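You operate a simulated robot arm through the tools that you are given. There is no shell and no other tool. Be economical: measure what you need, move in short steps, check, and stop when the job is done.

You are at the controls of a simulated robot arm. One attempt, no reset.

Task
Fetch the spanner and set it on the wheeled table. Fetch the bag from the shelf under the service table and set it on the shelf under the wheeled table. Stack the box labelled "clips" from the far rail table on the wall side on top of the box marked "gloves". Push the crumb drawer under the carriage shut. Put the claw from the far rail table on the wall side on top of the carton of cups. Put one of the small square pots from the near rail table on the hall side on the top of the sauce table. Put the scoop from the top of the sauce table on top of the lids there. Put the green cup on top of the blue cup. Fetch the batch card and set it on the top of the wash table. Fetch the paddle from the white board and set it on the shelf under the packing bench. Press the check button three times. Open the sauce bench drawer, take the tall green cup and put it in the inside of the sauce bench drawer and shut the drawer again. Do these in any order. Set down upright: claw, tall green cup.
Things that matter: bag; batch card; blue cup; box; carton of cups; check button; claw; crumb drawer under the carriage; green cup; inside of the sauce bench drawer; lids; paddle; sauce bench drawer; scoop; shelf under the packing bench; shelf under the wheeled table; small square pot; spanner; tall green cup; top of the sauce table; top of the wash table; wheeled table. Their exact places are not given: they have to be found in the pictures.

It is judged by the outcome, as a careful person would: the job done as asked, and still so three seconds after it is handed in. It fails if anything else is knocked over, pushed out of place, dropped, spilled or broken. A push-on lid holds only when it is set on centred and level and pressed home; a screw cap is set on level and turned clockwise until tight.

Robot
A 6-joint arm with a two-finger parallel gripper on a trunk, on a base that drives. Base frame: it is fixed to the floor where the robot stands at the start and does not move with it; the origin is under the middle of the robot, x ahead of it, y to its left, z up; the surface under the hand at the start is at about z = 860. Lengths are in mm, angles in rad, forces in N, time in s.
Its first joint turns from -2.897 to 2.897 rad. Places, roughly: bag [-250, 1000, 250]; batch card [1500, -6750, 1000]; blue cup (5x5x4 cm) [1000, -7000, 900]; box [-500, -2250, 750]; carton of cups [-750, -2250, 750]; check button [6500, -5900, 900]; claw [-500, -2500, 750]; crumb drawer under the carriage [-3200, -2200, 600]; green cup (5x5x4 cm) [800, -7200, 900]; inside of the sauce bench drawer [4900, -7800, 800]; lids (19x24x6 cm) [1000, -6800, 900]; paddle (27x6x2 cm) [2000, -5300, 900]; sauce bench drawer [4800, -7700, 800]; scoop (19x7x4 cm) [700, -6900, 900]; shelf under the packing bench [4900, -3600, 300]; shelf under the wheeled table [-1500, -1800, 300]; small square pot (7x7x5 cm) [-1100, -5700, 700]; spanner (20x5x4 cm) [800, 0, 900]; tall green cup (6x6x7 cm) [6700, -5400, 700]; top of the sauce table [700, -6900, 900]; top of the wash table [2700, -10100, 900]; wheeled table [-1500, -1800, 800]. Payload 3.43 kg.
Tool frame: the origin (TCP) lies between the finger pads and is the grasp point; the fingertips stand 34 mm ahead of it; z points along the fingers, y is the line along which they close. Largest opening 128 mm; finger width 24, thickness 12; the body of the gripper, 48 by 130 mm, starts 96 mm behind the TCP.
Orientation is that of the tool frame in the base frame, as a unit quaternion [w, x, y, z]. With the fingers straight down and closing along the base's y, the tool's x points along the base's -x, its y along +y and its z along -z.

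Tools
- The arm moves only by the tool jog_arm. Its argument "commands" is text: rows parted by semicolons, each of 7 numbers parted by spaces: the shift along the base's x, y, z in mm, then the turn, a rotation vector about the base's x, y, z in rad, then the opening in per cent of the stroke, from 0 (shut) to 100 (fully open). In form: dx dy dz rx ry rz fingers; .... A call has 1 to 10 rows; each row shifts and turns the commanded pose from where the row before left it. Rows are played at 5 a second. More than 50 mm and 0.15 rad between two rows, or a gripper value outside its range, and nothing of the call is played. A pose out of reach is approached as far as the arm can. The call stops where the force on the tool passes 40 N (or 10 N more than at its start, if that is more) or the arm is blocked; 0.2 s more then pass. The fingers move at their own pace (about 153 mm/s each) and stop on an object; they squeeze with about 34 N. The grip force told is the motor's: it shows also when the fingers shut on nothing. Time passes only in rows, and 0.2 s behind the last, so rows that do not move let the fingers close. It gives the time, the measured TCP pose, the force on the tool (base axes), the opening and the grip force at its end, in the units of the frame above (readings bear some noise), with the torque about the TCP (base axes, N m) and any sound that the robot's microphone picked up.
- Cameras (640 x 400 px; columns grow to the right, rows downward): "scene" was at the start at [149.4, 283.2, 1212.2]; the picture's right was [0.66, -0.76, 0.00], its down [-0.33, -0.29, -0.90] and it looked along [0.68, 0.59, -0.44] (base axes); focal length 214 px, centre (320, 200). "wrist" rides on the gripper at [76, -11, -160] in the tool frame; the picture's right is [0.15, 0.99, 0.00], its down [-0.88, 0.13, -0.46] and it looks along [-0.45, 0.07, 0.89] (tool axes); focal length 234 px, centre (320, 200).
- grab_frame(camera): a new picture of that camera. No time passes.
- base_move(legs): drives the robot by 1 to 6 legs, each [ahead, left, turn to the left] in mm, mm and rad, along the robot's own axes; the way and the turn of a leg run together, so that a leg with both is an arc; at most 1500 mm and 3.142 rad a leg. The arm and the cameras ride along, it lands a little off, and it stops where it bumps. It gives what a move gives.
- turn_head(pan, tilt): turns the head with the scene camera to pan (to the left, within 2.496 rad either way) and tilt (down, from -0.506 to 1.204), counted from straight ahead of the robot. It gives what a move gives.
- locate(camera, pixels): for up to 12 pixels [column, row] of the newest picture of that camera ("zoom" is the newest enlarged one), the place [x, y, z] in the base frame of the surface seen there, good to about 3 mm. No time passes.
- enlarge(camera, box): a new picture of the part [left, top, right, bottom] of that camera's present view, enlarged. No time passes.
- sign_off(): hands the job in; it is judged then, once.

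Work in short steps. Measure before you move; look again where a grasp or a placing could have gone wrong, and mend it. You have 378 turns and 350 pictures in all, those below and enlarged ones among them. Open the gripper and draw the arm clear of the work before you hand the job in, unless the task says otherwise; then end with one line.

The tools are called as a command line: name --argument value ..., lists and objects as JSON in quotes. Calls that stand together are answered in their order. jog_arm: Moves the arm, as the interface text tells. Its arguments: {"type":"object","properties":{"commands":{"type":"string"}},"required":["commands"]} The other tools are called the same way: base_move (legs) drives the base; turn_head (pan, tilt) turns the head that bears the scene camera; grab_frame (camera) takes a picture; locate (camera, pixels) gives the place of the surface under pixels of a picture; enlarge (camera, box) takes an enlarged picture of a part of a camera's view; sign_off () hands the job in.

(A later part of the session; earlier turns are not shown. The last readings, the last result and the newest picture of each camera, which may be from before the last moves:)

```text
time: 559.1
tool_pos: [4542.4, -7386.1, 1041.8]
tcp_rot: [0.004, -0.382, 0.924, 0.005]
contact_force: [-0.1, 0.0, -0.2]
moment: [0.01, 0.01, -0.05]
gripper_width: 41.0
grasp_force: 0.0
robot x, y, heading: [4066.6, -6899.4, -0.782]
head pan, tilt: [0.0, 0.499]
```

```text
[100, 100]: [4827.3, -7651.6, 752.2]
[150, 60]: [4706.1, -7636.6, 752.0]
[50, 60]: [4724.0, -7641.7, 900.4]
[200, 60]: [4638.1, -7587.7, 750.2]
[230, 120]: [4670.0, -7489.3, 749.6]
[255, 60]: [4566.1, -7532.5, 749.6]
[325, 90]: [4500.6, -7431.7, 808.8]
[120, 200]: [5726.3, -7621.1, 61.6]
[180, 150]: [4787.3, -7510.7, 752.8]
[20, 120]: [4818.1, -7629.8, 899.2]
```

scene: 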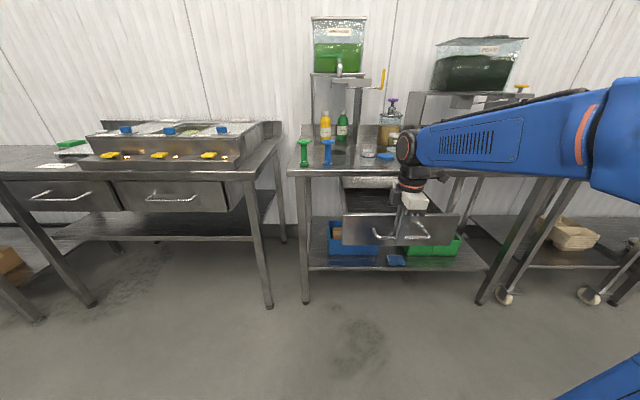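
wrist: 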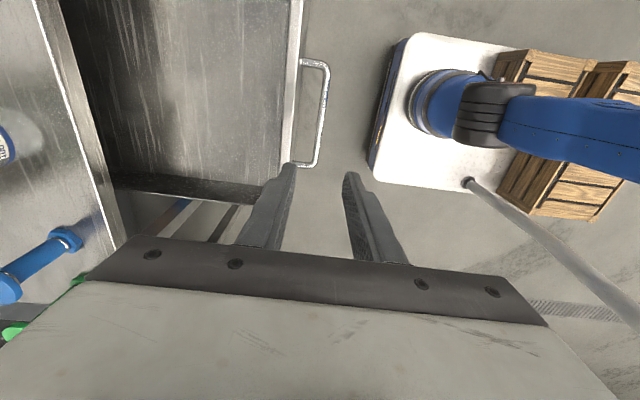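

Drawer floor is at z 750. I now move left along the wall to find the button and the tall green cup.

base_move --legs '[[-100, 0, 0], [0, 1200, 0], [0, 900, 0]]'

turn_head --pan 0.3 --tilt 0.4

grab_frame --camera "scene"

enlarge --camera "scene" --box '[180, 100, 460, 260]'

```text
time: 570.2
tool_pos: [5938.6, -5854.1, 1042.3]
tcp_rot: [0.004, -0.368, 0.93, 0.002]
contact_force: [0.2, 0.2, 0.6]
moment: [-0.01, -0.01, 0.0]
gripper_width: 40.9
grasp_force: 0.1
robot x, y, heading: [5476.3, -5351.0, -0.81]
head pan, tilt: [0.0, 0.499]
```

```text
time: 571.0
tool_pos: [5938.0, -5854.9, 1042.1]
tcp_rot: [0.004, -0.367, 0.93, 0.004]
contact_force: [0.5, 0.1, -0.7]
moment: [0.0, -0.03, 0.01]
gripper_width: 41.1
grasp_force: 0.0
robot x, y, heading: [5481.8, -5350.4, -0.814]
head pan, tilt: [0.3, 0.4]
```

```text
121 pictures are left
```

scene: 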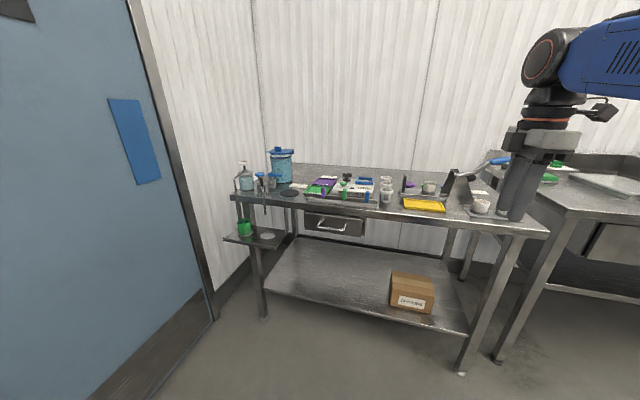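

```text
2.29 times, centred on (320, 180) of scene
```

zoom: 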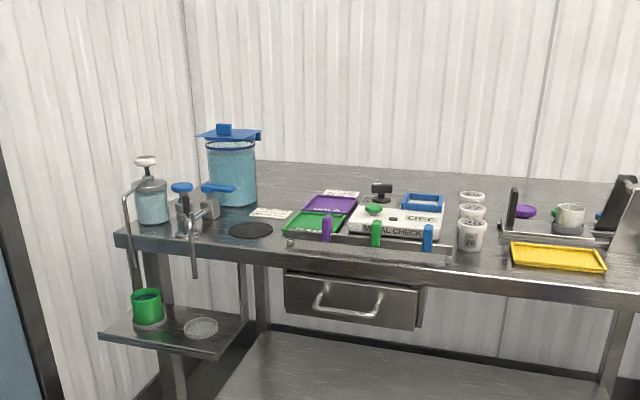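

locate --camera "zoom" --pixels '[[374, 207], [374, 214], [400, 222], [382, 195], [375, 240], [148, 292], [133, 296], [161, 294], [148, 320], [115, 335], [235, 320], [350, 262]]'

enlarge --camera "scene" --box '[300, 160, 400, 215]'

```text
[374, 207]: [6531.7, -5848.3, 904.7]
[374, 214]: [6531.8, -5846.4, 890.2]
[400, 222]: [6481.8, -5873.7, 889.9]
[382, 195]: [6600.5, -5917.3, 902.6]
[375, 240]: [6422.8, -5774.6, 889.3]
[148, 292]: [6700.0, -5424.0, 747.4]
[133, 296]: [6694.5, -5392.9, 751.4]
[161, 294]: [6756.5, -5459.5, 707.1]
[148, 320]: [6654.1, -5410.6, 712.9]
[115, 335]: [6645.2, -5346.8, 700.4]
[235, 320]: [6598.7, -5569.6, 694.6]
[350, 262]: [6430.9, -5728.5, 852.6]
```

```text
6.40 times, centred on (350, 188) of scene
```

zoom: 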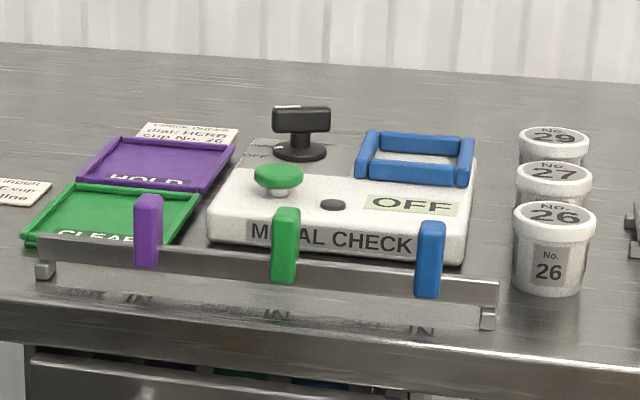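

Green mushroom button at (6532,-5848,905) on the METAL CHECK box; tall green cup on the side shelf at (6700,-5424). I drive up in front.

base_move --legs '[[0, 0, 0.029], [320, 450, 0]]'

turn_head --pan 0.1 --tilt 0.6

grab_frame --camera "scene"

```text
time: 573.3
tool_pos: [6216.5, -5792.1, 1041.8]
tcp_rot: [0.004, -0.39, 0.921, 0.004]
contact_force: [1.6, -0.4, -0.4]
moment: [0.0, 0.0, -0.02]
gripper_width: 41.0
grasp_force: 0.0
robot x, y, heading: [5733.5, -5310.0, -0.762]
head pan, tilt: [0.3, 0.4]
stopped in leg 2: the robot was blocked; the commanded pose is now the measured one
```

```text
time: 574.0
tool_pos: [6216.4, -5791.3, 1040.4]
tcp_rot: [0.004, -0.389, 0.921, 0.005]
contact_force: [-0.2, 0.3, 0.5]
moment: [0.0, 0.0, -0.02]
gripper_width: 40.9
grasp_force: 0.0
robot x, y, heading: [5733.4, -5312.3, -0.766]
head pan, tilt: [0.099, 0.6]
```

```text
118 pictures are left
```

scene: 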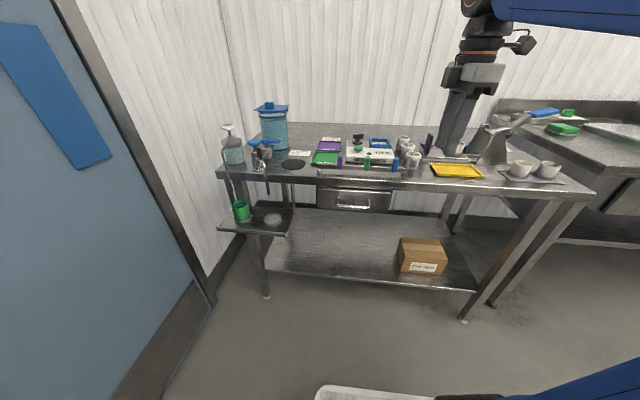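

locate --camera "scene" --pixels '[[205, 300], [150, 360], [100, 200], [180, 350], [230, 190], [265, 295], [358, 148], [360, 155], [240, 208], [350, 185]]'

turn_head --pan 1.4 --tilt 0.7

grab_frame --camera "scene"

```text
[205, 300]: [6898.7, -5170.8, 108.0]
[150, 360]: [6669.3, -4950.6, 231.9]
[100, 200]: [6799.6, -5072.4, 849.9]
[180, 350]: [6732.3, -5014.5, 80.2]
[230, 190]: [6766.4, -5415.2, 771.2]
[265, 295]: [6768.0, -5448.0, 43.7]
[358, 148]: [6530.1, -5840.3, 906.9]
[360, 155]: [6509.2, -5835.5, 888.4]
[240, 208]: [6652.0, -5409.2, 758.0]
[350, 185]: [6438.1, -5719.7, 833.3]
```

```text
time: 575.5
tool_pos: [6216.9, -5791.9, 1041.3]
tcp_rot: [0.004, -0.389, 0.921, 0.004]
contact_force: [-0.7, 0.5, 0.5]
moment: [-0.02, 0.02, 0.04]
gripper_width: 41.1
grasp_force: 0.1
robot x, y, heading: [5732.0, -5312.3, -0.76]
head pan, tilt: [1.4, 0.7]
```

```text
117 pictures are left
```

scene: 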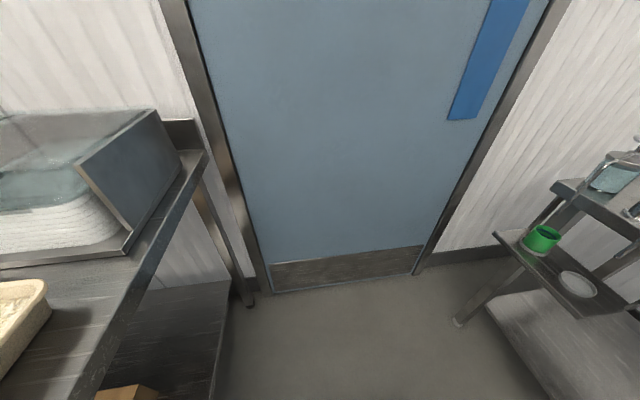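

The left rear corner touched the packing bench. I go right/forward first, then left.

base_move --legs '[[40, -50, 0], [0, 0, -0.022], [200, 0, 0], [0, 290, 0]]'

turn_head --pan 0.1 --tilt 0.6

grab_frame --camera "scene"

enlarge --camera "scene" --box '[200, 100, 440, 260]'

```text
time: 579.6
tool_pos: [6545.3, -5805.2, 1041.3]
tcp_rot: [0.004, -0.377, 0.926, 0.005]
contact_force: [0.3, -0.4, 0.1]
moment: [-0.03, -0.05, -0.01]
gripper_width: 40.8
grasp_force: 0.1
robot x, y, heading: [6075.7, -5312.6, -0.79]
head pan, tilt: [1.4, 0.7]
```

```text
time: 581.1
tool_pos: [6545.7, -5805.3, 1040.1]
tcp_rot: [0.004, -0.377, 0.926, 0.004]
contact_force: [0.8, -0.4, 0.1]
moment: [0.03, 0.01, 0.02]
gripper_width: 41.0
grasp_force: 0.0
robot x, y, heading: [6079.3, -5311.5, -0.788]
head pan, tilt: [0.099, 0.6]
```

```text
116 pictures are left
```

scene: 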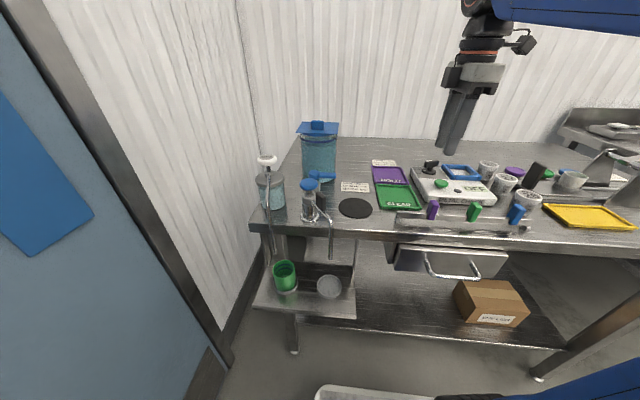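

```text
2.50 times, centred on (320, 180) of scene
```

zoom: 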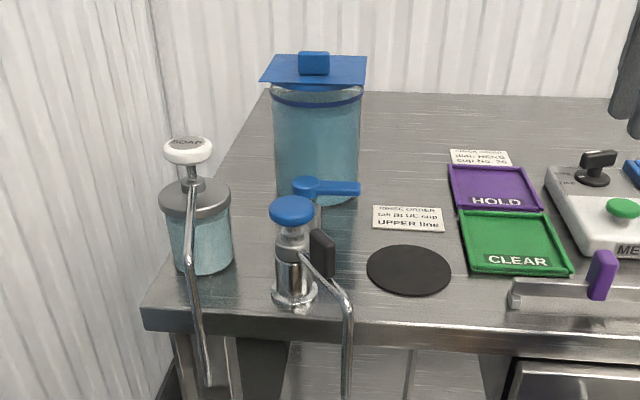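

locate --camera "scene" --pixels '[[440, 181], [436, 183], [446, 184], [440, 188], [430, 165], [284, 265], [275, 265], [294, 265], [284, 285], [285, 275], [330, 250], [275, 235]]'

jog_arm --commands "-10 -22 -20 0 0 0 0;-4 -21 -30 0 0 0 0;0 0 -20 0 0 0 0;0 0 0 0 0 0 0;0 0 0 0 0 0 0"

grab_frame --camera "wrist"

```text
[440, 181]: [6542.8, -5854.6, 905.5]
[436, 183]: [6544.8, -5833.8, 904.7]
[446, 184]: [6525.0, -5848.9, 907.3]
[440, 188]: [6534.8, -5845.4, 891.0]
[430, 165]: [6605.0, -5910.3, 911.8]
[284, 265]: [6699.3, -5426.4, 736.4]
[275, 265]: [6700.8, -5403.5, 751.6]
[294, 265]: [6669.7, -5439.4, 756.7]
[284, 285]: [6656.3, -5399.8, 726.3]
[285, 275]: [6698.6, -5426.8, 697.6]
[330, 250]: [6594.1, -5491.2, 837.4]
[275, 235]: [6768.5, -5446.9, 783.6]
```

```text
time: 582.3
tool_pos: [6531.0, -5849.0, 971.3]
tcp_rot: [0.003, -0.377, 0.926, 0.004]
contact_force: [0.6, 0.1, 0.6]
moment: [0.04, 0.04, -0.01]
gripper_width: 0.2
grasp_force: 32.8
robot x, y, heading: [6073.1, -5308.8, -0.786]
head pan, tilt: [0.099, 0.6]
```

```text
114 pictures are left
```

wrist: 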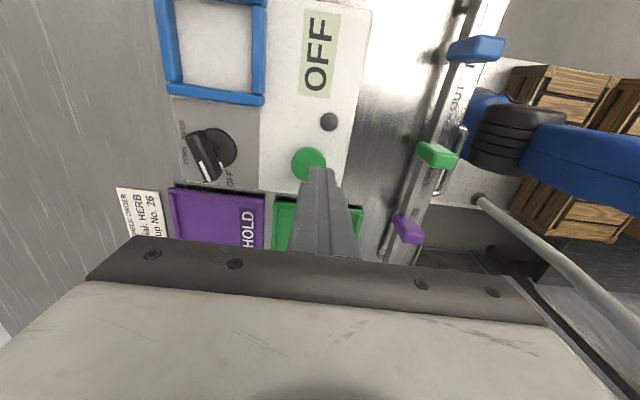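

locate --camera "wrist" --pixels '[[308, 152], [296, 162], [302, 172], [322, 155], [308, 162]]'

```text
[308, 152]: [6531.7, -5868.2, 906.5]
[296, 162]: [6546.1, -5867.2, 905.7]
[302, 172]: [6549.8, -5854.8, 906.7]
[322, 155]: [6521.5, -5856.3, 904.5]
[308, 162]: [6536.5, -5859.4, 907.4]
```

I centre on the button and make the first press, watching force and sound.

jog_arm --commands "4 -4 -20 0 0 0 0;0 0 -8 0 0 0 0;0 0 -4 0 0 0 0;0 0 -3 0 0 0 0;0 0 -3 0 0 0 0;0 0 0 0 0 0 0"

```text
time: 583.7
tool_pos: [6533.9, -5852.1, 932.3]
tcp_rot: [0.004, -0.377, 0.926, 0.004]
contact_force: [0.2, -2.0, 16.3]
moment: [-0.21, 0.07, 0.02]
gripper_width: 0.0
grasp_force: 32.7
robot x, y, heading: [6071.4, -5312.1, -0.79]
head pan, tilt: [0.099, 0.6]
heard: click
```

First click heard. Release fully, and press the second time.

jog_arm --commands "0 0 15 0 0 0 0;0 0 10 0 0 0 0;0 0 0 0 0 0 0;0 0 0 0 0 0 0"

jog_arm --commands "0 0 -12 0 0 0 0;0 0 -5 0 0 0 0;0 0 -4 0 0 0 0;0 0 -4 0 0 0 0;0 0 0 0 0 0 0"

```text
time: 584.7
tool_pos: [6535.2, -5851.5, 956.3]
tcp_rot: [0.004, -0.378, 0.926, 0.004]
contact_force: [-0.7, -0.5, 0.0]
moment: [0.01, 0.06, 0.0]
gripper_width: 0.0
grasp_force: 33.4
robot x, y, heading: [6074.7, -5310.3, -0.793]
head pan, tilt: [0.099, 0.6]
```

```text
time: 585.9
tool_pos: [6534.8, -5851.7, 934.2]
tcp_rot: [0.004, -0.377, 0.926, 0.004]
contact_force: [0.2, -1.0, 14.2]
moment: [-0.17, 0.07, 0.0]
gripper_width: 0.0
grasp_force: 32.7
robot x, y, heading: [6073.1, -5309.5, -0.79]
head pan, tilt: [0.099, 0.6]
heard: click
```

Second click. Release and third press.

jog_arm --commands "0 0 15 0 0 0 0;0 0 10 0 0 0 0;0 0 0 0 0 0 0;0 0 0 0 0 0 0"

jog_arm --commands "0 0 -12 0 0 0 0;0 0 -5 0 0 0 0;0 0 -4 0 0 0 0;0 0 -4 0 0 0 0;0 0 0 0 0 0 0"

jog_arm --commands "0 0 20 0 0 0 0;0 0 40 0 0 0 0;0 0 45 0 0 0 0;0 0 45 0 0 0 0"

enlarge --camera "scene" --box '[360, 140, 540, 240]'

```text
time: 586.9
tool_pos: [6536.3, -5851.9, 957.7]
tcp_rot: [0.003, -0.377, 0.926, 0.004]
contact_force: [-0.5, -0.2, 0.1]
moment: [-0.02, -0.06, 0.01]
gripper_width: 0.0
grasp_force: 33.2
robot x, y, heading: [6077.5, -5306.3, -0.787]
head pan, tilt: [0.099, 0.6]
```

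```text
time: 588.1
tool_pos: [6534.7, -5851.5, 932.0]
tcp_rot: [0.004, -0.377, 0.926, 0.003]
contact_force: [4.6, -2.1, 14.0]
moment: [-0.16, -0.08, 0.04]
gripper_width: 0.1
grasp_force: 32.4
robot x, y, heading: [6077.9, -5308.3, -0.784]
head pan, tilt: [0.099, 0.6]
heard: click
```

```text
time: 589.1
tool_pos: [6535.5, -5852.2, 1084.8]
tcp_rot: [0.004, -0.376, 0.927, 0.004]
contact_force: [0.6, -0.1, 0.5]
moment: [0.04, 0.04, -0.03]
gripper_width: 0.0
grasp_force: 33.1
robot x, y, heading: [6072.6, -5312.5, -0.785]
head pan, tilt: [0.099, 0.6]
```

```text
3.56 times, centred on (450, 190) of scene
```

zoom: 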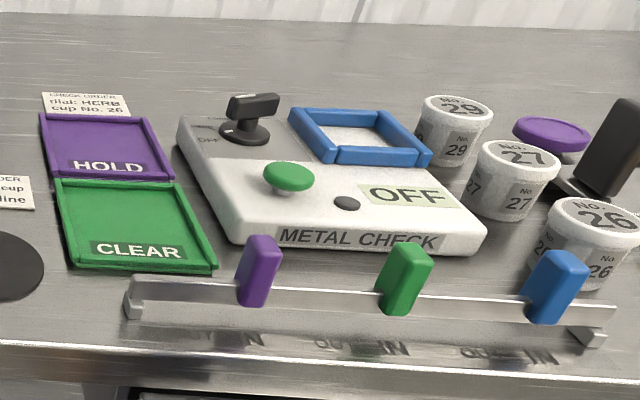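

Three clicks heard. Now the tall green cup; I zoom on it and the spout above.

turn_head --pan 0.35 --tilt 0.75

enlarge --camera "scene" --box '[260, 110, 440, 270]'

```text
time: 589.9
tool_pos: [6536.2, -5852.8, 1084.8]
tcp_rot: [0.004, -0.377, 0.926, 0.005]
contact_force: [0.3, 1.0, 0.2]
moment: [0.02, -0.02, -0.02]
gripper_width: 0.1
grasp_force: 33.0
robot x, y, heading: [6073.4, -5312.0, -0.788]
head pan, tilt: [0.351, 0.75]
```

```text
2.50 times, centred on (350, 190) of scene
```

zoom: 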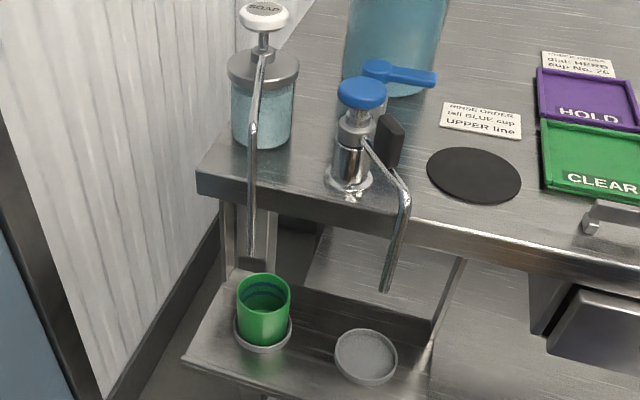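

locate --camera "zoom" --pixels '[[238, 290], [290, 293], [263, 275], [263, 312], [263, 335], [240, 335], [252, 255], [386, 290], [200, 345], [200, 185], [262, 345], [185, 360]]'

```text
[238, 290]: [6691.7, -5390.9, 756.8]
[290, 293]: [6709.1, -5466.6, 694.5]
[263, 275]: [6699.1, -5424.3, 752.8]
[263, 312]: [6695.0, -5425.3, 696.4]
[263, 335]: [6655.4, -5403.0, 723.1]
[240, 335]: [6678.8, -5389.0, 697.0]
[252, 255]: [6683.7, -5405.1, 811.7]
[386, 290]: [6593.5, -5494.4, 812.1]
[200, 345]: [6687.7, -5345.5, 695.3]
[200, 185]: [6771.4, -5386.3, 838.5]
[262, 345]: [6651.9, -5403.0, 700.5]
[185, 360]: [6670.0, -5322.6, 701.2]
```

Cup centre ≈ (6677,-5414), rim ≈ 757, with a spout tip right above at z 812, so I'll grip it from the front with a 0.7 rad tilted hand. First I reposition the base.

base_move --legs '[[-190, 0, 0], [0, 240, 0]]'

jog_arm --commands "-20 20 -5 0 0 -0.142 70;-20 20 -5 0 0 -0.142 70;-15 15 -5 0 0 -0.142 70;-5 15 -5 0 0 -0.142 70;0 15 -10 0 0 -0.142 70;0 15 -10 0 0 -0.142 70;5 15 -10 0 0 -0.142 70;5 10 -10 0 0 -0.142 70;5 5 -10 0 0 -0.142 70;5 5 -10 0 0 -0.142 70"

grab_frame --camera "scene"

```text
time: 591.1
tool_pos: [6517.0, -5854.5, 1084.0]
tcp_rot: [0.004, -0.371, 0.929, 0.005]
contact_force: [0.3, -0.5, -0.3]
moment: [-0.02, 0.01, -0.02]
gripper_width: 0.0
grasp_force: 32.5
robot x, y, heading: [6063.8, -5302.8, -0.802]
head pan, tilt: [0.351, 0.75]
stopped in leg 1: the robot was blocked; the commanded pose is now the measured one
```

```text
time: 593.3
tool_pos: [6476.4, -5718.7, 1003.5]
tcp_rot: [0.006, 0.325, 0.946, 0.0]
contact_force: [-0.7, -0.2, -0.1]
moment: [0.01, 0.02, 0.0]
gripper_width: 89.7
grasp_force: 0.0
robot x, y, heading: [6066.8, -5304.0, -0.8]
head pan, tilt: [0.351, 0.75]
```

```text
111 pictures are left
```

scene: 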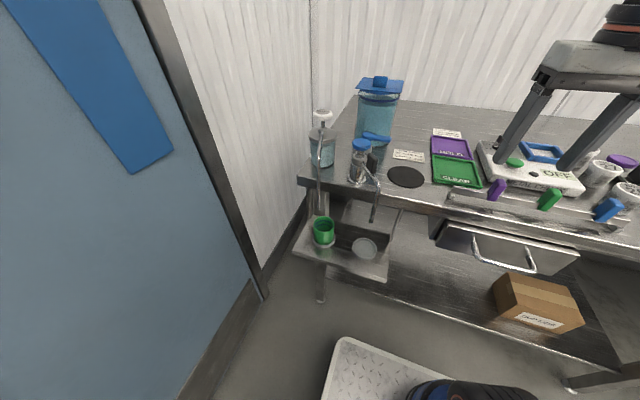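

Backing is blocked by the packing bench, but the cup is reachable from here with the hand pointing 30° left. I swing the arm out in front of the table first.

jog_arm --commands "-30 30 -5 0 0 0.1 70;-30 30 -5 0 0 0.1 70;-30 30 -5 0 0 0.1 70;-30 30 -5 0 0 0.1 70;32 32 -5 0 0 0 70;32 32 -5 0 0 0 70;32 32 -5 0 0 0 70;32 32 -5 0 0 0 70;32 32 -5 0 0 0 70;32 32 -5 0 0 0 70"

jog_arm --commands "32 32 -5 -0.036 -0.135 0 70;5 5 -15 -0.036 -0.135 0 70;5 -5 -20 -0.036 -0.135 0 70;5 -5 -20 -0.036 -0.135 0 70;5 -5 -20 -0.036 -0.135 0 70;0 0 0 0 0 0 70;0 0 0 0 0 0 70"

grab_frame --camera "wrist"

grab_frame --camera "scene"

```text
time: 595.5
tool_pos: [6549.4, -5406.3, 956.0]
tcp_rot: [0.005, 0.13, 0.991, 0.003]
contact_force: [-0.8, 0.6, -0.3]
moment: [0.0, -0.08, 0.0]
gripper_width: 89.5
grasp_force: 0.0
robot x, y, heading: [6061.4, -5305.5, -0.805]
head pan, tilt: [0.351, 0.75]
```

```text
time: 597.1
tool_pos: [6601.7, -5385.8, 873.5]
tcp_rot: [0.344, 0.121, 0.93, -0.042]
contact_force: [0.0, 0.0, 0.2]
moment: [0.01, 0.0, 0.03]
gripper_width: 89.8
grasp_force: 0.0
robot x, y, heading: [6055.4, -5306.5, -0.807]
head pan, tilt: [0.351, 0.75]
```

```text
110 pictures are left
```

wrist: 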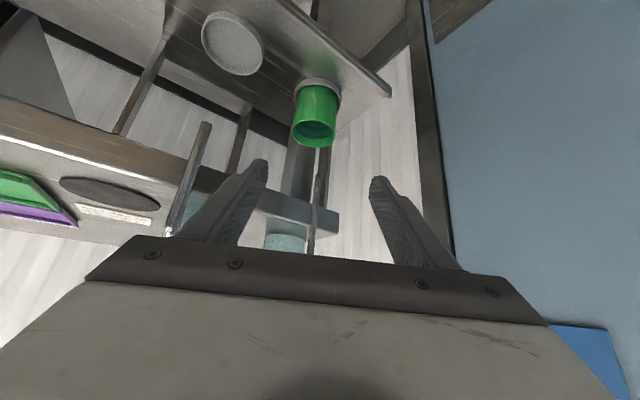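

```text
109 pictures are left
```

scene: 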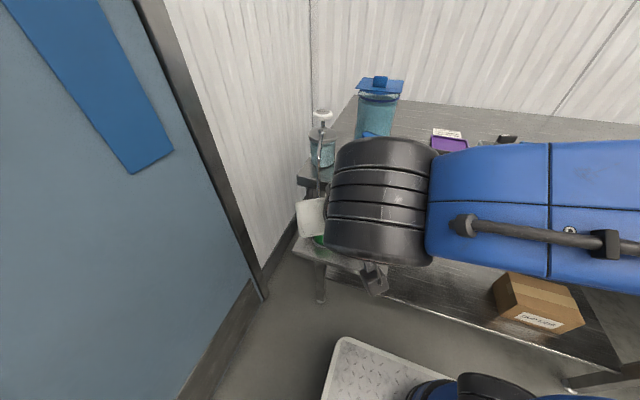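

locate --camera "wrist" --pixels '[[293, 128], [336, 128], [315, 147], [314, 90], [207, 126], [200, 150], [322, 155], [318, 180], [300, 112], [312, 240], [250, 50]]'

enlarge --camera "wrist" --box '[180, 70, 400, 220]'

```text
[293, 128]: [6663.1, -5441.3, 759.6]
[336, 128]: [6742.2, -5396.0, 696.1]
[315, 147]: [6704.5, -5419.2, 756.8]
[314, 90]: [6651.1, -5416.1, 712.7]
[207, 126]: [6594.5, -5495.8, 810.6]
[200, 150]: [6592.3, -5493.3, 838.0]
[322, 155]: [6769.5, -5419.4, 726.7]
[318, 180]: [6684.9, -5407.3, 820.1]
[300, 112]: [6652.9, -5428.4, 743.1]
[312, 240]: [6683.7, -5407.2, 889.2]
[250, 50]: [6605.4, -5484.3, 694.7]
```

```text
2.67 times, centred on (290, 145) of wrist
```

zoom: 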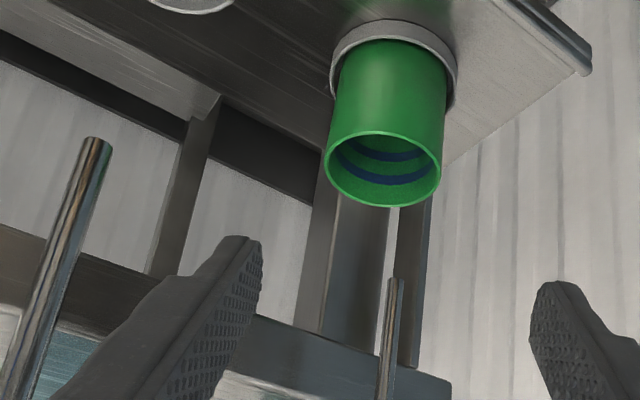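

locate --camera "zoom" --pixels '[[328, 165], [345, 138], [382, 131], [425, 145], [439, 175], [400, 205], [355, 197], [390, 90], [395, 30], [340, 60], [450, 90]]'

```text
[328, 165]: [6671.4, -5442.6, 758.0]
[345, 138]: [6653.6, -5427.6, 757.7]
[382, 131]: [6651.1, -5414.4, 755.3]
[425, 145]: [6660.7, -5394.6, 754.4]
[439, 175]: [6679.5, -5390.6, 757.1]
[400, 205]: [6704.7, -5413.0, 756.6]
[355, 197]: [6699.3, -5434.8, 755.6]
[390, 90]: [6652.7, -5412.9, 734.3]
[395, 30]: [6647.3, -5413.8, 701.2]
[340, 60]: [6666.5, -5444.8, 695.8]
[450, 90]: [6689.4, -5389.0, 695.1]
```

Rim centre (6678,-5416), z 757. I move onto the approach line and slide in along the tool axis to z 745, then grip.

jog_arm --commands "-6 -10 -30 0 0 0 70;16.4 -4.2 -19.7 0 0 0 70;16.4 -4.2 -19.7 0 0 0 70;16.4 -4.2 -19.7 0 0 0 70;0 0 0 0 0 0 70"

grab_frame --camera "wrist"

```text
time: 598.3
tool_pos: [6643.6, -5409.2, 784.4]
tcp_rot: [0.345, 0.122, 0.93, -0.043]
contact_force: [-0.2, -1.1, 0.3]
moment: [0.03, -0.04, 0.0]
gripper_width: 89.6
grasp_force: 0.1
robot x, y, heading: [6063.0, -5304.2, -0.799]
head pan, tilt: [0.351, 0.75]
```

```text
107 pictures are left
```

wrist: 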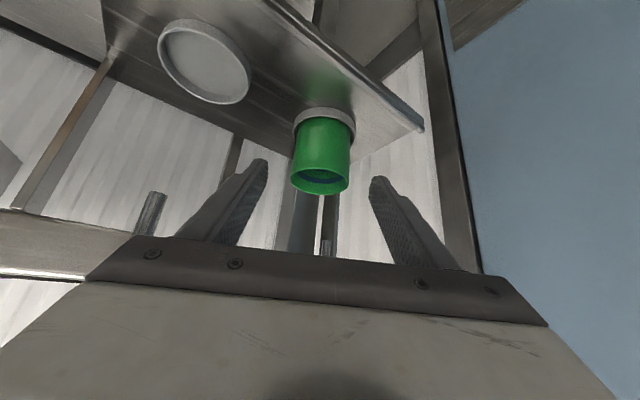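

jog_arm --commands "17 -3.5 -19.5 0 0 0 70;17 -3.5 -19.5 0 0 0 70;0 0 0 0 0 0 70;0 0 0 0 0 0 45;0 0 0 0 0 0 20;0 0 0 0 0 0 0;0 0 0 0 0 0 0"

grab_frame --camera "wrist"

```text
time: 599.9
tool_pos: [6676.0, -5414.6, 747.5]
tcp_rot: [0.344, 0.121, 0.93, -0.041]
contact_force: [0.3, -0.5, 0.1]
moment: [0.04, 0.01, 0.03]
gripper_width: 54.5
grasp_force: 34.3
robot x, y, heading: [6060.1, -5306.0, -0.799]
head pan, tilt: [0.351, 0.75]
```

```text
106 pictures are left
```

wrist: 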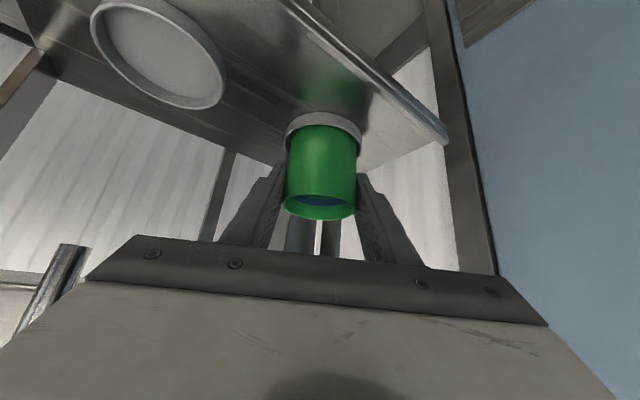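

Gripped (54.5 mm). Lift 18 mm, draw straight back out from under the spout, then raise.

jog_arm --commands "0 0 9 0 0 0 0;0 0 9 0 0 0 0;-24 6.5 0 0 0 0 0;-29 7.8 0 0 0 0 0;-29 7.8 0 0 0 0 0;-29 7.8 10 0 0 0 0;-25 7 30 0 0 0 0;0 0 40 0 0 0 0;0 0 40 0 0 0 0;0 0 0 0 0 0 0"

grab_frame --camera "scene"

grab_frame --camera "wrist"

```text
time: 602.1
tool_pos: [6540.9, -5376.6, 884.4]
tcp_rot: [0.344, 0.121, 0.93, -0.042]
contact_force: [0.5, 0.2, 0.6]
moment: [-0.03, 0.04, 0.03]
gripper_width: 54.6
grasp_force: 33.7
robot x, y, heading: [6061.8, -5307.6, -0.804]
head pan, tilt: [0.351, 0.75]
```

```text
105 pictures are left
```

scene: 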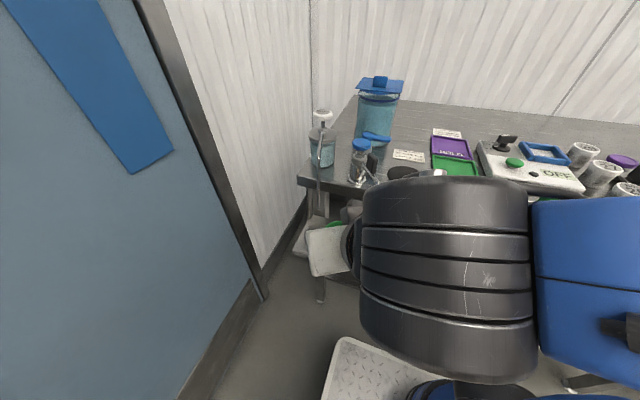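

```text
104 pictures are left
```

wrist: 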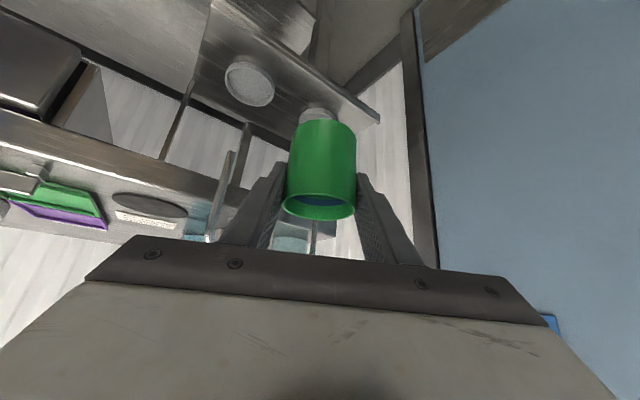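

Cup held clear. I move the base right along the table and back, then recentre the arm.

base_move --legs '[[0, -700, 0], [-250, 0, 0]]'

jog_arm --commands "-8 -36 8 0 0 -0.07 0;-8 -36 8 0 0 -0.07 0;-8 -36 8 0 0 -0.07 0;-8 -36 8 0 0 -0.07 0;-8 -36 8 0 0 -0.07 0;-8 -36 8 0 0 -0.07 0;-8 -36 8 0 0 -0.07 0;-8 -36 8 0 0 -0.06 0;0 0 0 0 0 0 0"

turn_head --pan -0.4 --tilt 0.4

grab_frame --camera "scene"

```text
time: 607.4
tool_pos: [5864.5, -5684.9, 882.9]
tcp_rot: [0.344, 0.12, 0.93, -0.042]
contact_force: [-0.7, -0.6, 0.9]
moment: [-0.01, -0.02, 0.01]
gripper_width: 54.2
grasp_force: 34.2
robot x, y, heading: [5385.8, -5618.8, -0.8]
head pan, tilt: [0.351, 0.75]
```

```text
time: 609.4
tool_pos: [5799.9, -5974.0, 949.5]
tcp_rot: [0.32, 0.369, 0.862, -0.134]
contact_force: [-0.8, -0.4, -0.6]
moment: [0.03, 0.02, -0.02]
gripper_width: 54.5
grasp_force: 33.8
robot x, y, heading: [5385.9, -5613.7, -0.805]
head pan, tilt: [0.351, 0.75]
```

```text
time: 610.5
tool_pos: [5800.2, -5973.3, 949.0]
tcp_rot: [0.32, 0.369, 0.862, -0.134]
contact_force: [0.8, -0.5, -1.3]
moment: [0.0, 0.0, 0.02]
gripper_width: 54.4
grasp_force: 33.9
robot x, y, heading: [5387.6, -5613.0, -0.803]
head pan, tilt: [-0.4, 0.4]
```

```text
103 pictures are left
```

scene: 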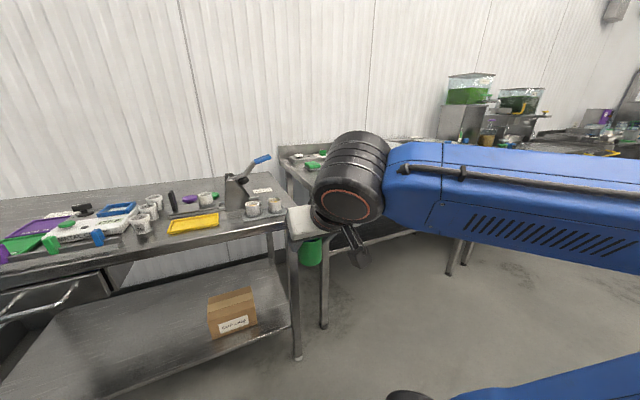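

base_move --legs '[[0, 0, 0.018], [0, -1000, 0], [0, -820, 0]]'

turn_head --pan 0.0 --tilt 0.6

grab_frame --camera "scene"

```text
time: 620.0
tool_pos: [4533.8, -7266.0, 948.8]
tcp_rot: [0.322, 0.355, 0.868, -0.129]
contact_force: [0.2, 0.5, 0.2]
moment: [-0.02, -0.01, 0.03]
gripper_width: 54.5
grasp_force: 34.0
robot x, y, heading: [4109.8, -6919.6, -0.767]
head pan, tilt: [-0.4, 0.4]
```

```text
time: 620.9
tool_pos: [4534.3, -7264.2, 949.5]
tcp_rot: [0.322, 0.355, 0.868, -0.129]
contact_force: [0.1, -0.1, -0.9]
moment: [0.03, -0.02, 0.03]
gripper_width: 54.3
grasp_force: 34.2
robot x, y, heading: [4111.8, -6920.3, -0.772]
head pan, tilt: [0.0, 0.6]
```

```text
102 pictures are left
```

scene: 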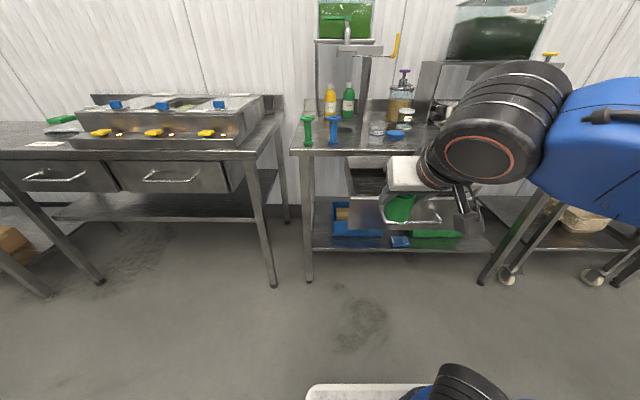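

I move the cup over the drawer interior target (4709,-7565) at height, then check with the cameras before lowering.

jog_arm --commands "25 -43 0 0 0 0 0;25 -43 0 0 0 0 0;25 -43 0 0 0 0 0;25 -43 0 0 0 0 0;25 -43 0 0 0 0 0;25 -43 0 0 0 0 0;25 -43 0 0 0 0 0;0 0 -30 0 0 0 0;0 0 0 0 0 0 0;0 0 0 0 0 0 0"

grab_frame --camera "wrist"

enlarge --camera "scene" --box '[300, 90, 500, 240]'

```text
time: 623.0
tool_pos: [4709.0, -7565.6, 918.5]
tcp_rot: [0.322, 0.355, 0.868, -0.128]
contact_force: [-0.5, 0.2, 0.4]
moment: [0.03, 0.0, 0.0]
gripper_width: 54.1
grasp_force: 34.3
robot x, y, heading: [4107.8, -6915.1, -0.765]
head pan, tilt: [0.0, 0.6]
```

```text
101 pictures are left
```

wrist: 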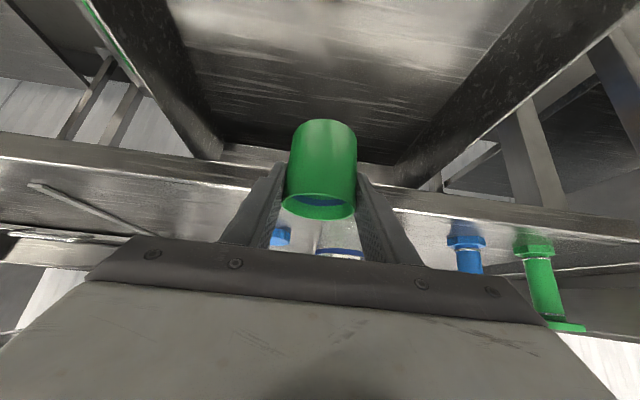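

```text
2.67 times, centred on (400, 165) of scene
```

zoom: 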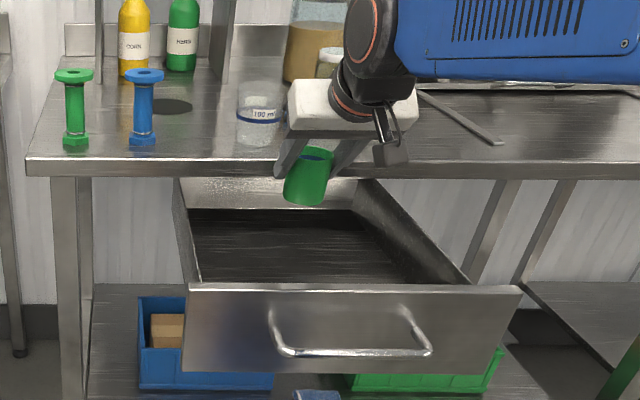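

Clear. Lower the cup into the drawer.

jog_arm --commands "0 0 -35 0 0 0 0;0 0 -35 0 0 0 0;0 0 -25 0 0 0 0;0 0 -10 0 0 0 0;0 0 -4 0 0 0 0;0 0 -3 0 0 0 0;0 0 0 0 0 0 0"

enlarge --camera "scene" --box '[300, 90, 500, 240]'

```text
time: 624.6
tool_pos: [4709.3, -7567.1, 806.9]
tcp_rot: [0.322, 0.354, 0.868, -0.128]
contact_force: [-0.4, 0.0, -0.4]
moment: [0.01, 0.04, 0.0]
gripper_width: 54.2
grasp_force: 33.9
robot x, y, heading: [4109.6, -6919.2, -0.768]
head pan, tilt: [0.0, 0.6]
```

```text
2.67 times, centred on (400, 165) of scene
```

zoom: 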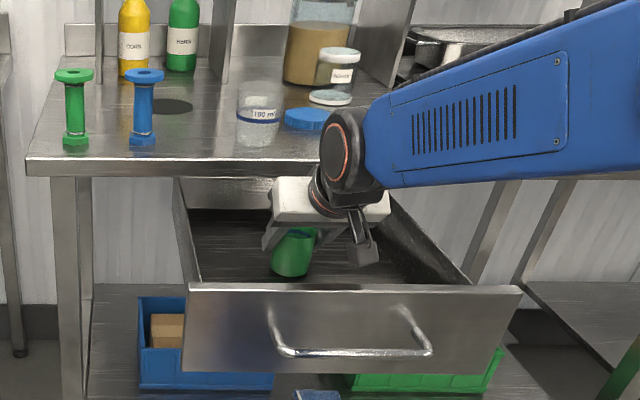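

jog_arm --commands "0 0 -3 0 0 0 0;0 0 -2 0 0 0 0;0 0 -2 0 0 0 0;0 0 -2 0 0 0 0;0 0 -1.5 0 0 0 0;0 0 0 0 0 0 0;0 0 0 0 0 0 0"

```text
time: 626.2
tool_pos: [4708.4, -7564.9, 797.8]
tcp_rot: [0.323, 0.355, 0.868, -0.129]
contact_force: [-1.0, -1.2, 31.7]
moment: [-0.12, -0.01, 0.01]
gripper_width: 54.5
grasp_force: 34.2
robot x, y, heading: [4107.0, -6918.7, -0.769]
head pan, tilt: [0.0, 0.6]
```

Contact. Open and withdraw along the tool axis.

jog_arm --commands "0 0 1.5 0 0 0 0;0 0 0 0 0 0 52;0 0 0 0 0 0 62;0 0 0 0 0 0 65;-9 9 15 0 0 0 65;-18 18 30 0 0 0 65;-18 18 35 0 0 0 65;-10 10 40 0 0 0 65;0 0 40 0 0 0 65;0 0 0 0 0 0 65"

enlarge --camera "scene" --box '[300, 90, 500, 240]'

grab_frame --camera "wrist"

```text
time: 628.5
tool_pos: [4652.0, -7507.9, 956.4]
tcp_rot: [0.322, 0.355, 0.868, -0.128]
contact_force: [0.7, -0.7, 0.1]
moment: [0.03, 0.01, 0.0]
gripper_width: 83.3
grasp_force: 0.0
robot x, y, heading: [4108.7, -6917.3, -0.77]
head pan, tilt: [0.0, 0.6]
```

```text
2.67 times, centred on (400, 165) of scene
```

zoom: 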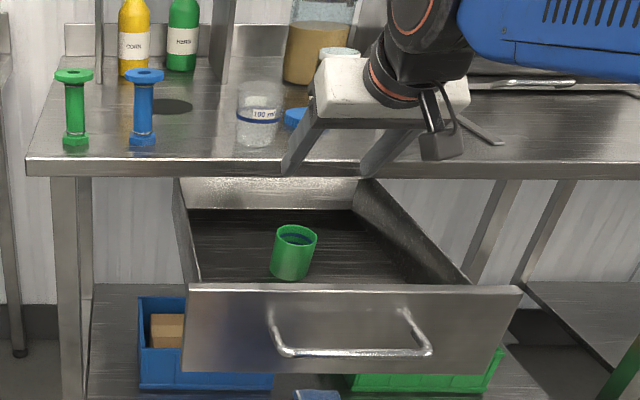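

```text
97 pictures are left
```

wrist: 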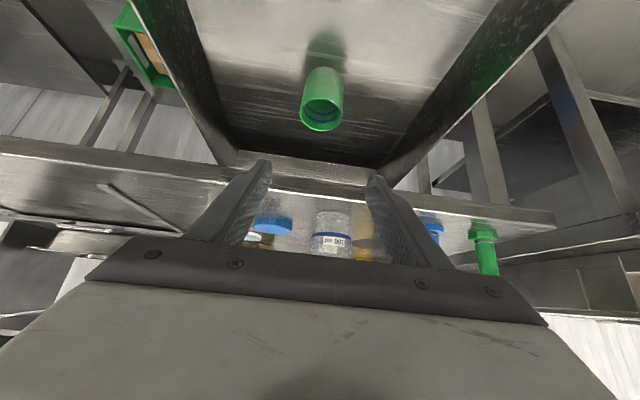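

Cup stands upright in the drawer. I back off 300 mm, close and flatten the hand to push the drawer shut.

base_move --legs '[[-320, 0, -0.015]]'

jog_arm --commands "0 0 -20 -0.087 -0.09 0 0;0 0 -25 -0.087 -0.09 0 0;0 0 -25 -0.087 -0.09 0 0;0 0 -25 -0.087 -0.09 0 0;0 0 -25 0 0 0 0;0 0 -20 0 0 0 0;0 0 0 0 0 0 0;0 0 0 0 0 0 0"

grab_frame --camera "wrist"

locate --camera "wrist" --pixels '[[320, 130], [320, 110], [320, 90], [320, 70], [250, 110], [400, 110]]'

```text
time: 630.6
tool_pos: [4418.0, -7287.9, 957.8]
tcp_rot: [0.322, 0.359, 0.866, -0.13]
contact_force: [0.3, 0.0, 0.0]
moment: [-0.03, 0.0, -0.02]
gripper_width: 83.1
grasp_force: 0.0
robot x, y, heading: [3877.4, -6696.3, -0.778]
head pan, tilt: [0.0, 0.6]
```

```text
time: 632.4
tool_pos: [4410.8, -7294.8, 833.2]
tcp_rot: [0.479, 0.336, 0.784, -0.208]
contact_force: [-0.2, 0.5, 0.0]
moment: [-0.01, 0.01, 0.01]
gripper_width: 0.0
grasp_force: 33.0
out of reach, approached as far as the arm can: row 4
robot x, y, heading: [3878.2, -6698.8, -0.782]
head pan, tilt: [0.0, 0.6]
```

```text
96 pictures are left
```

wrist: 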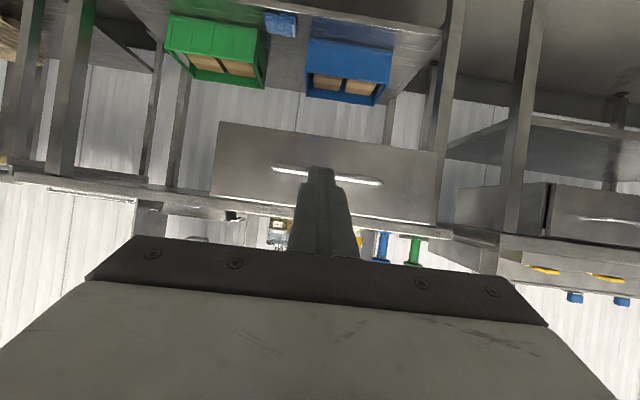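

```text
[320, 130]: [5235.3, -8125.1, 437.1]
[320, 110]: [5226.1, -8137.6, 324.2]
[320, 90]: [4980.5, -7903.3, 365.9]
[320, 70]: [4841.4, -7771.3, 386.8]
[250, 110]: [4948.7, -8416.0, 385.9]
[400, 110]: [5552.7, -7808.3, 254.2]
```

Tip faces the bar centre. I lower 8 mm and push forward.

jog_arm --commands "5 -5 -8 0 0 0 0;25 -25 0 0 0 0 0;25 -25 0 0 0 0 0;20 -20 0 0 0 0 0;14 -14 0 0 0 0 0;14 -14 0 0 0 0 0;14 -14 0 0 0 0 0;14 -14 0 0 0 0 0;14 -14 0 0 0 0 0;14 -14 0 0 0 0 0"

enlarge --camera "scene" --box '[280, 80, 480, 230]'

```text
time: 634.6
tool_pos: [4570.3, -7454.8, 824.4]
tcp_rot: [0.479, 0.335, 0.784, -0.208]
contact_force: [-0.1, 0.3, -0.4]
moment: [0.01, 0.02, 0.0]
gripper_width: 0.4
grasp_force: 33.4
robot x, y, heading: [3880.7, -6695.8, -0.778]
head pan, tilt: [0.0, 0.6]
```

```text
2.67 times, centred on (380, 155) of scene
```

zoom: 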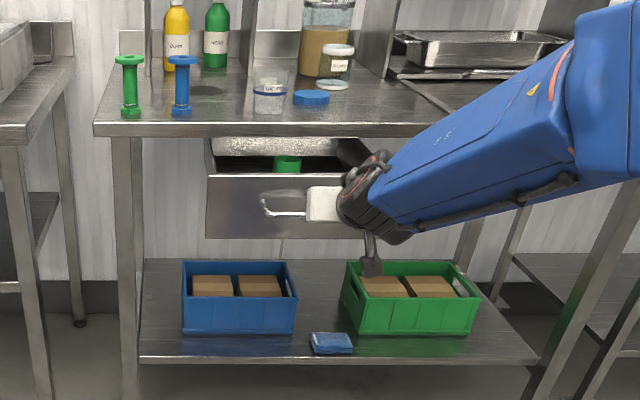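

The drawer is sliding in. Continue pushing.

jog_arm --commands "14 -14 0 0 0 0 0;14 -14 0 0 0 0 0;14 -14 0 0 0 0 0;14 -14 0 0 0 0 0;14 -14 0 0 0 0 0;10 -10 0 0 0 0 0;7 -7 0 0 0 0 0;5 -5 0 0 0 0 0;5 -5 0 0 0 0 0;5 -5 0 0 0 0 0"

enlarge --camera "scene" --box '[280, 80, 480, 230]'

```text
time: 636.8
tool_pos: [4671.6, -7556.0, 826.1]
tcp_rot: [0.48, 0.334, 0.784, -0.207]
contact_force: [0.5, 0.0, 0.3]
moment: [-0.01, -0.01, 0.06]
gripper_width: 0.1
grasp_force: 33.4
robot x, y, heading: [3881.6, -6695.4, -0.777]
head pan, tilt: [0.0, 0.6]
```

```text
2.67 times, centred on (380, 155) of scene
```

zoom: 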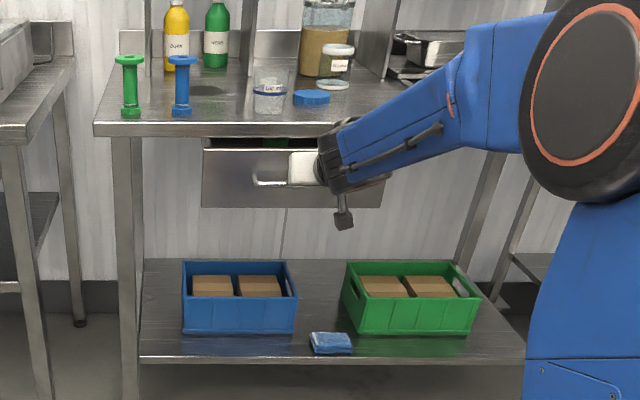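

jog_arm --commands "5 -5 0 0 0 0 0;5 -5 0 0 0 0 0;4 -4 0 0 0 0 0;4 -4 0 0 0 0 0;4 -4 0 0 0 0 0;4 -4 0 0 0 0 0;4 -4 0 0 0 0 0;4 -4 0 0 0 0 0;4 -4 0 0 0 0 0;4 -4 0 0 0 0 0"

enlarge --camera "scene" --box '[300, 100, 460, 220]'

```text
time: 637.4
tool_pos: [4680.3, -7562.9, 825.2]
tcp_rot: [0.479, 0.336, 0.784, -0.207]
contact_force: [-13.3, 14.2, 6.1]
moment: [0.25, 0.1, 0.12]
gripper_width: 0.1
grasp_force: 33.2
robot x, y, heading: [3878.2, -6696.3, -0.777]
head pan, tilt: [0.0, 0.6]
stopped in row 3: the force on the tool passed its limit at 58 N (the readings are from after the stop); the commanded pose is now the measured one
```

```text
3.33 times, centred on (380, 160) of scene
```

zoom: 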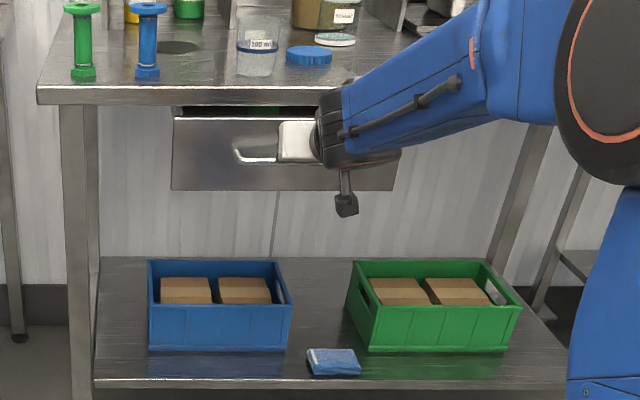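

Stopped exactly at the original closed position. Retract and verify.

jog_arm --commands "-20 20 0 0 0 0 0;-30 30 0 0 0 0 0;-33 33 5 0 0 0 0;-33 33 10 0 0 0 0;-33 33 20 0 0 0 0;-20 20 40 0 0 0 0;0 0 45 0 0 0 0;0 0 0 0 0 0 0"

enlarge --camera "scene" --box '[300, 100, 460, 220]'

locate --camera "zoom" --pixels '[[200, 150], [280, 155], [360, 150], [250, 95], [230, 108]]'

```text
refused: row 5 steps farther than a row can; nothing moved
```

```text
3.33 times, centred on (380, 160) of scene
```

zoom: 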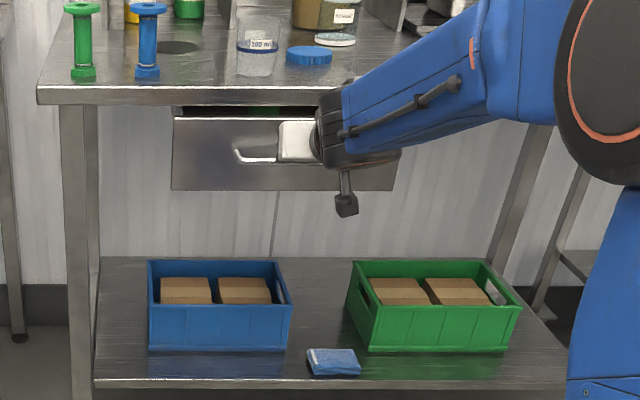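

```text
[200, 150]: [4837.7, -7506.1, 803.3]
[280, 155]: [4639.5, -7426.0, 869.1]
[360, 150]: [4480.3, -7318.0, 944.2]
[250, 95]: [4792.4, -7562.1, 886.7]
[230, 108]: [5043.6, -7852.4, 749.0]
```

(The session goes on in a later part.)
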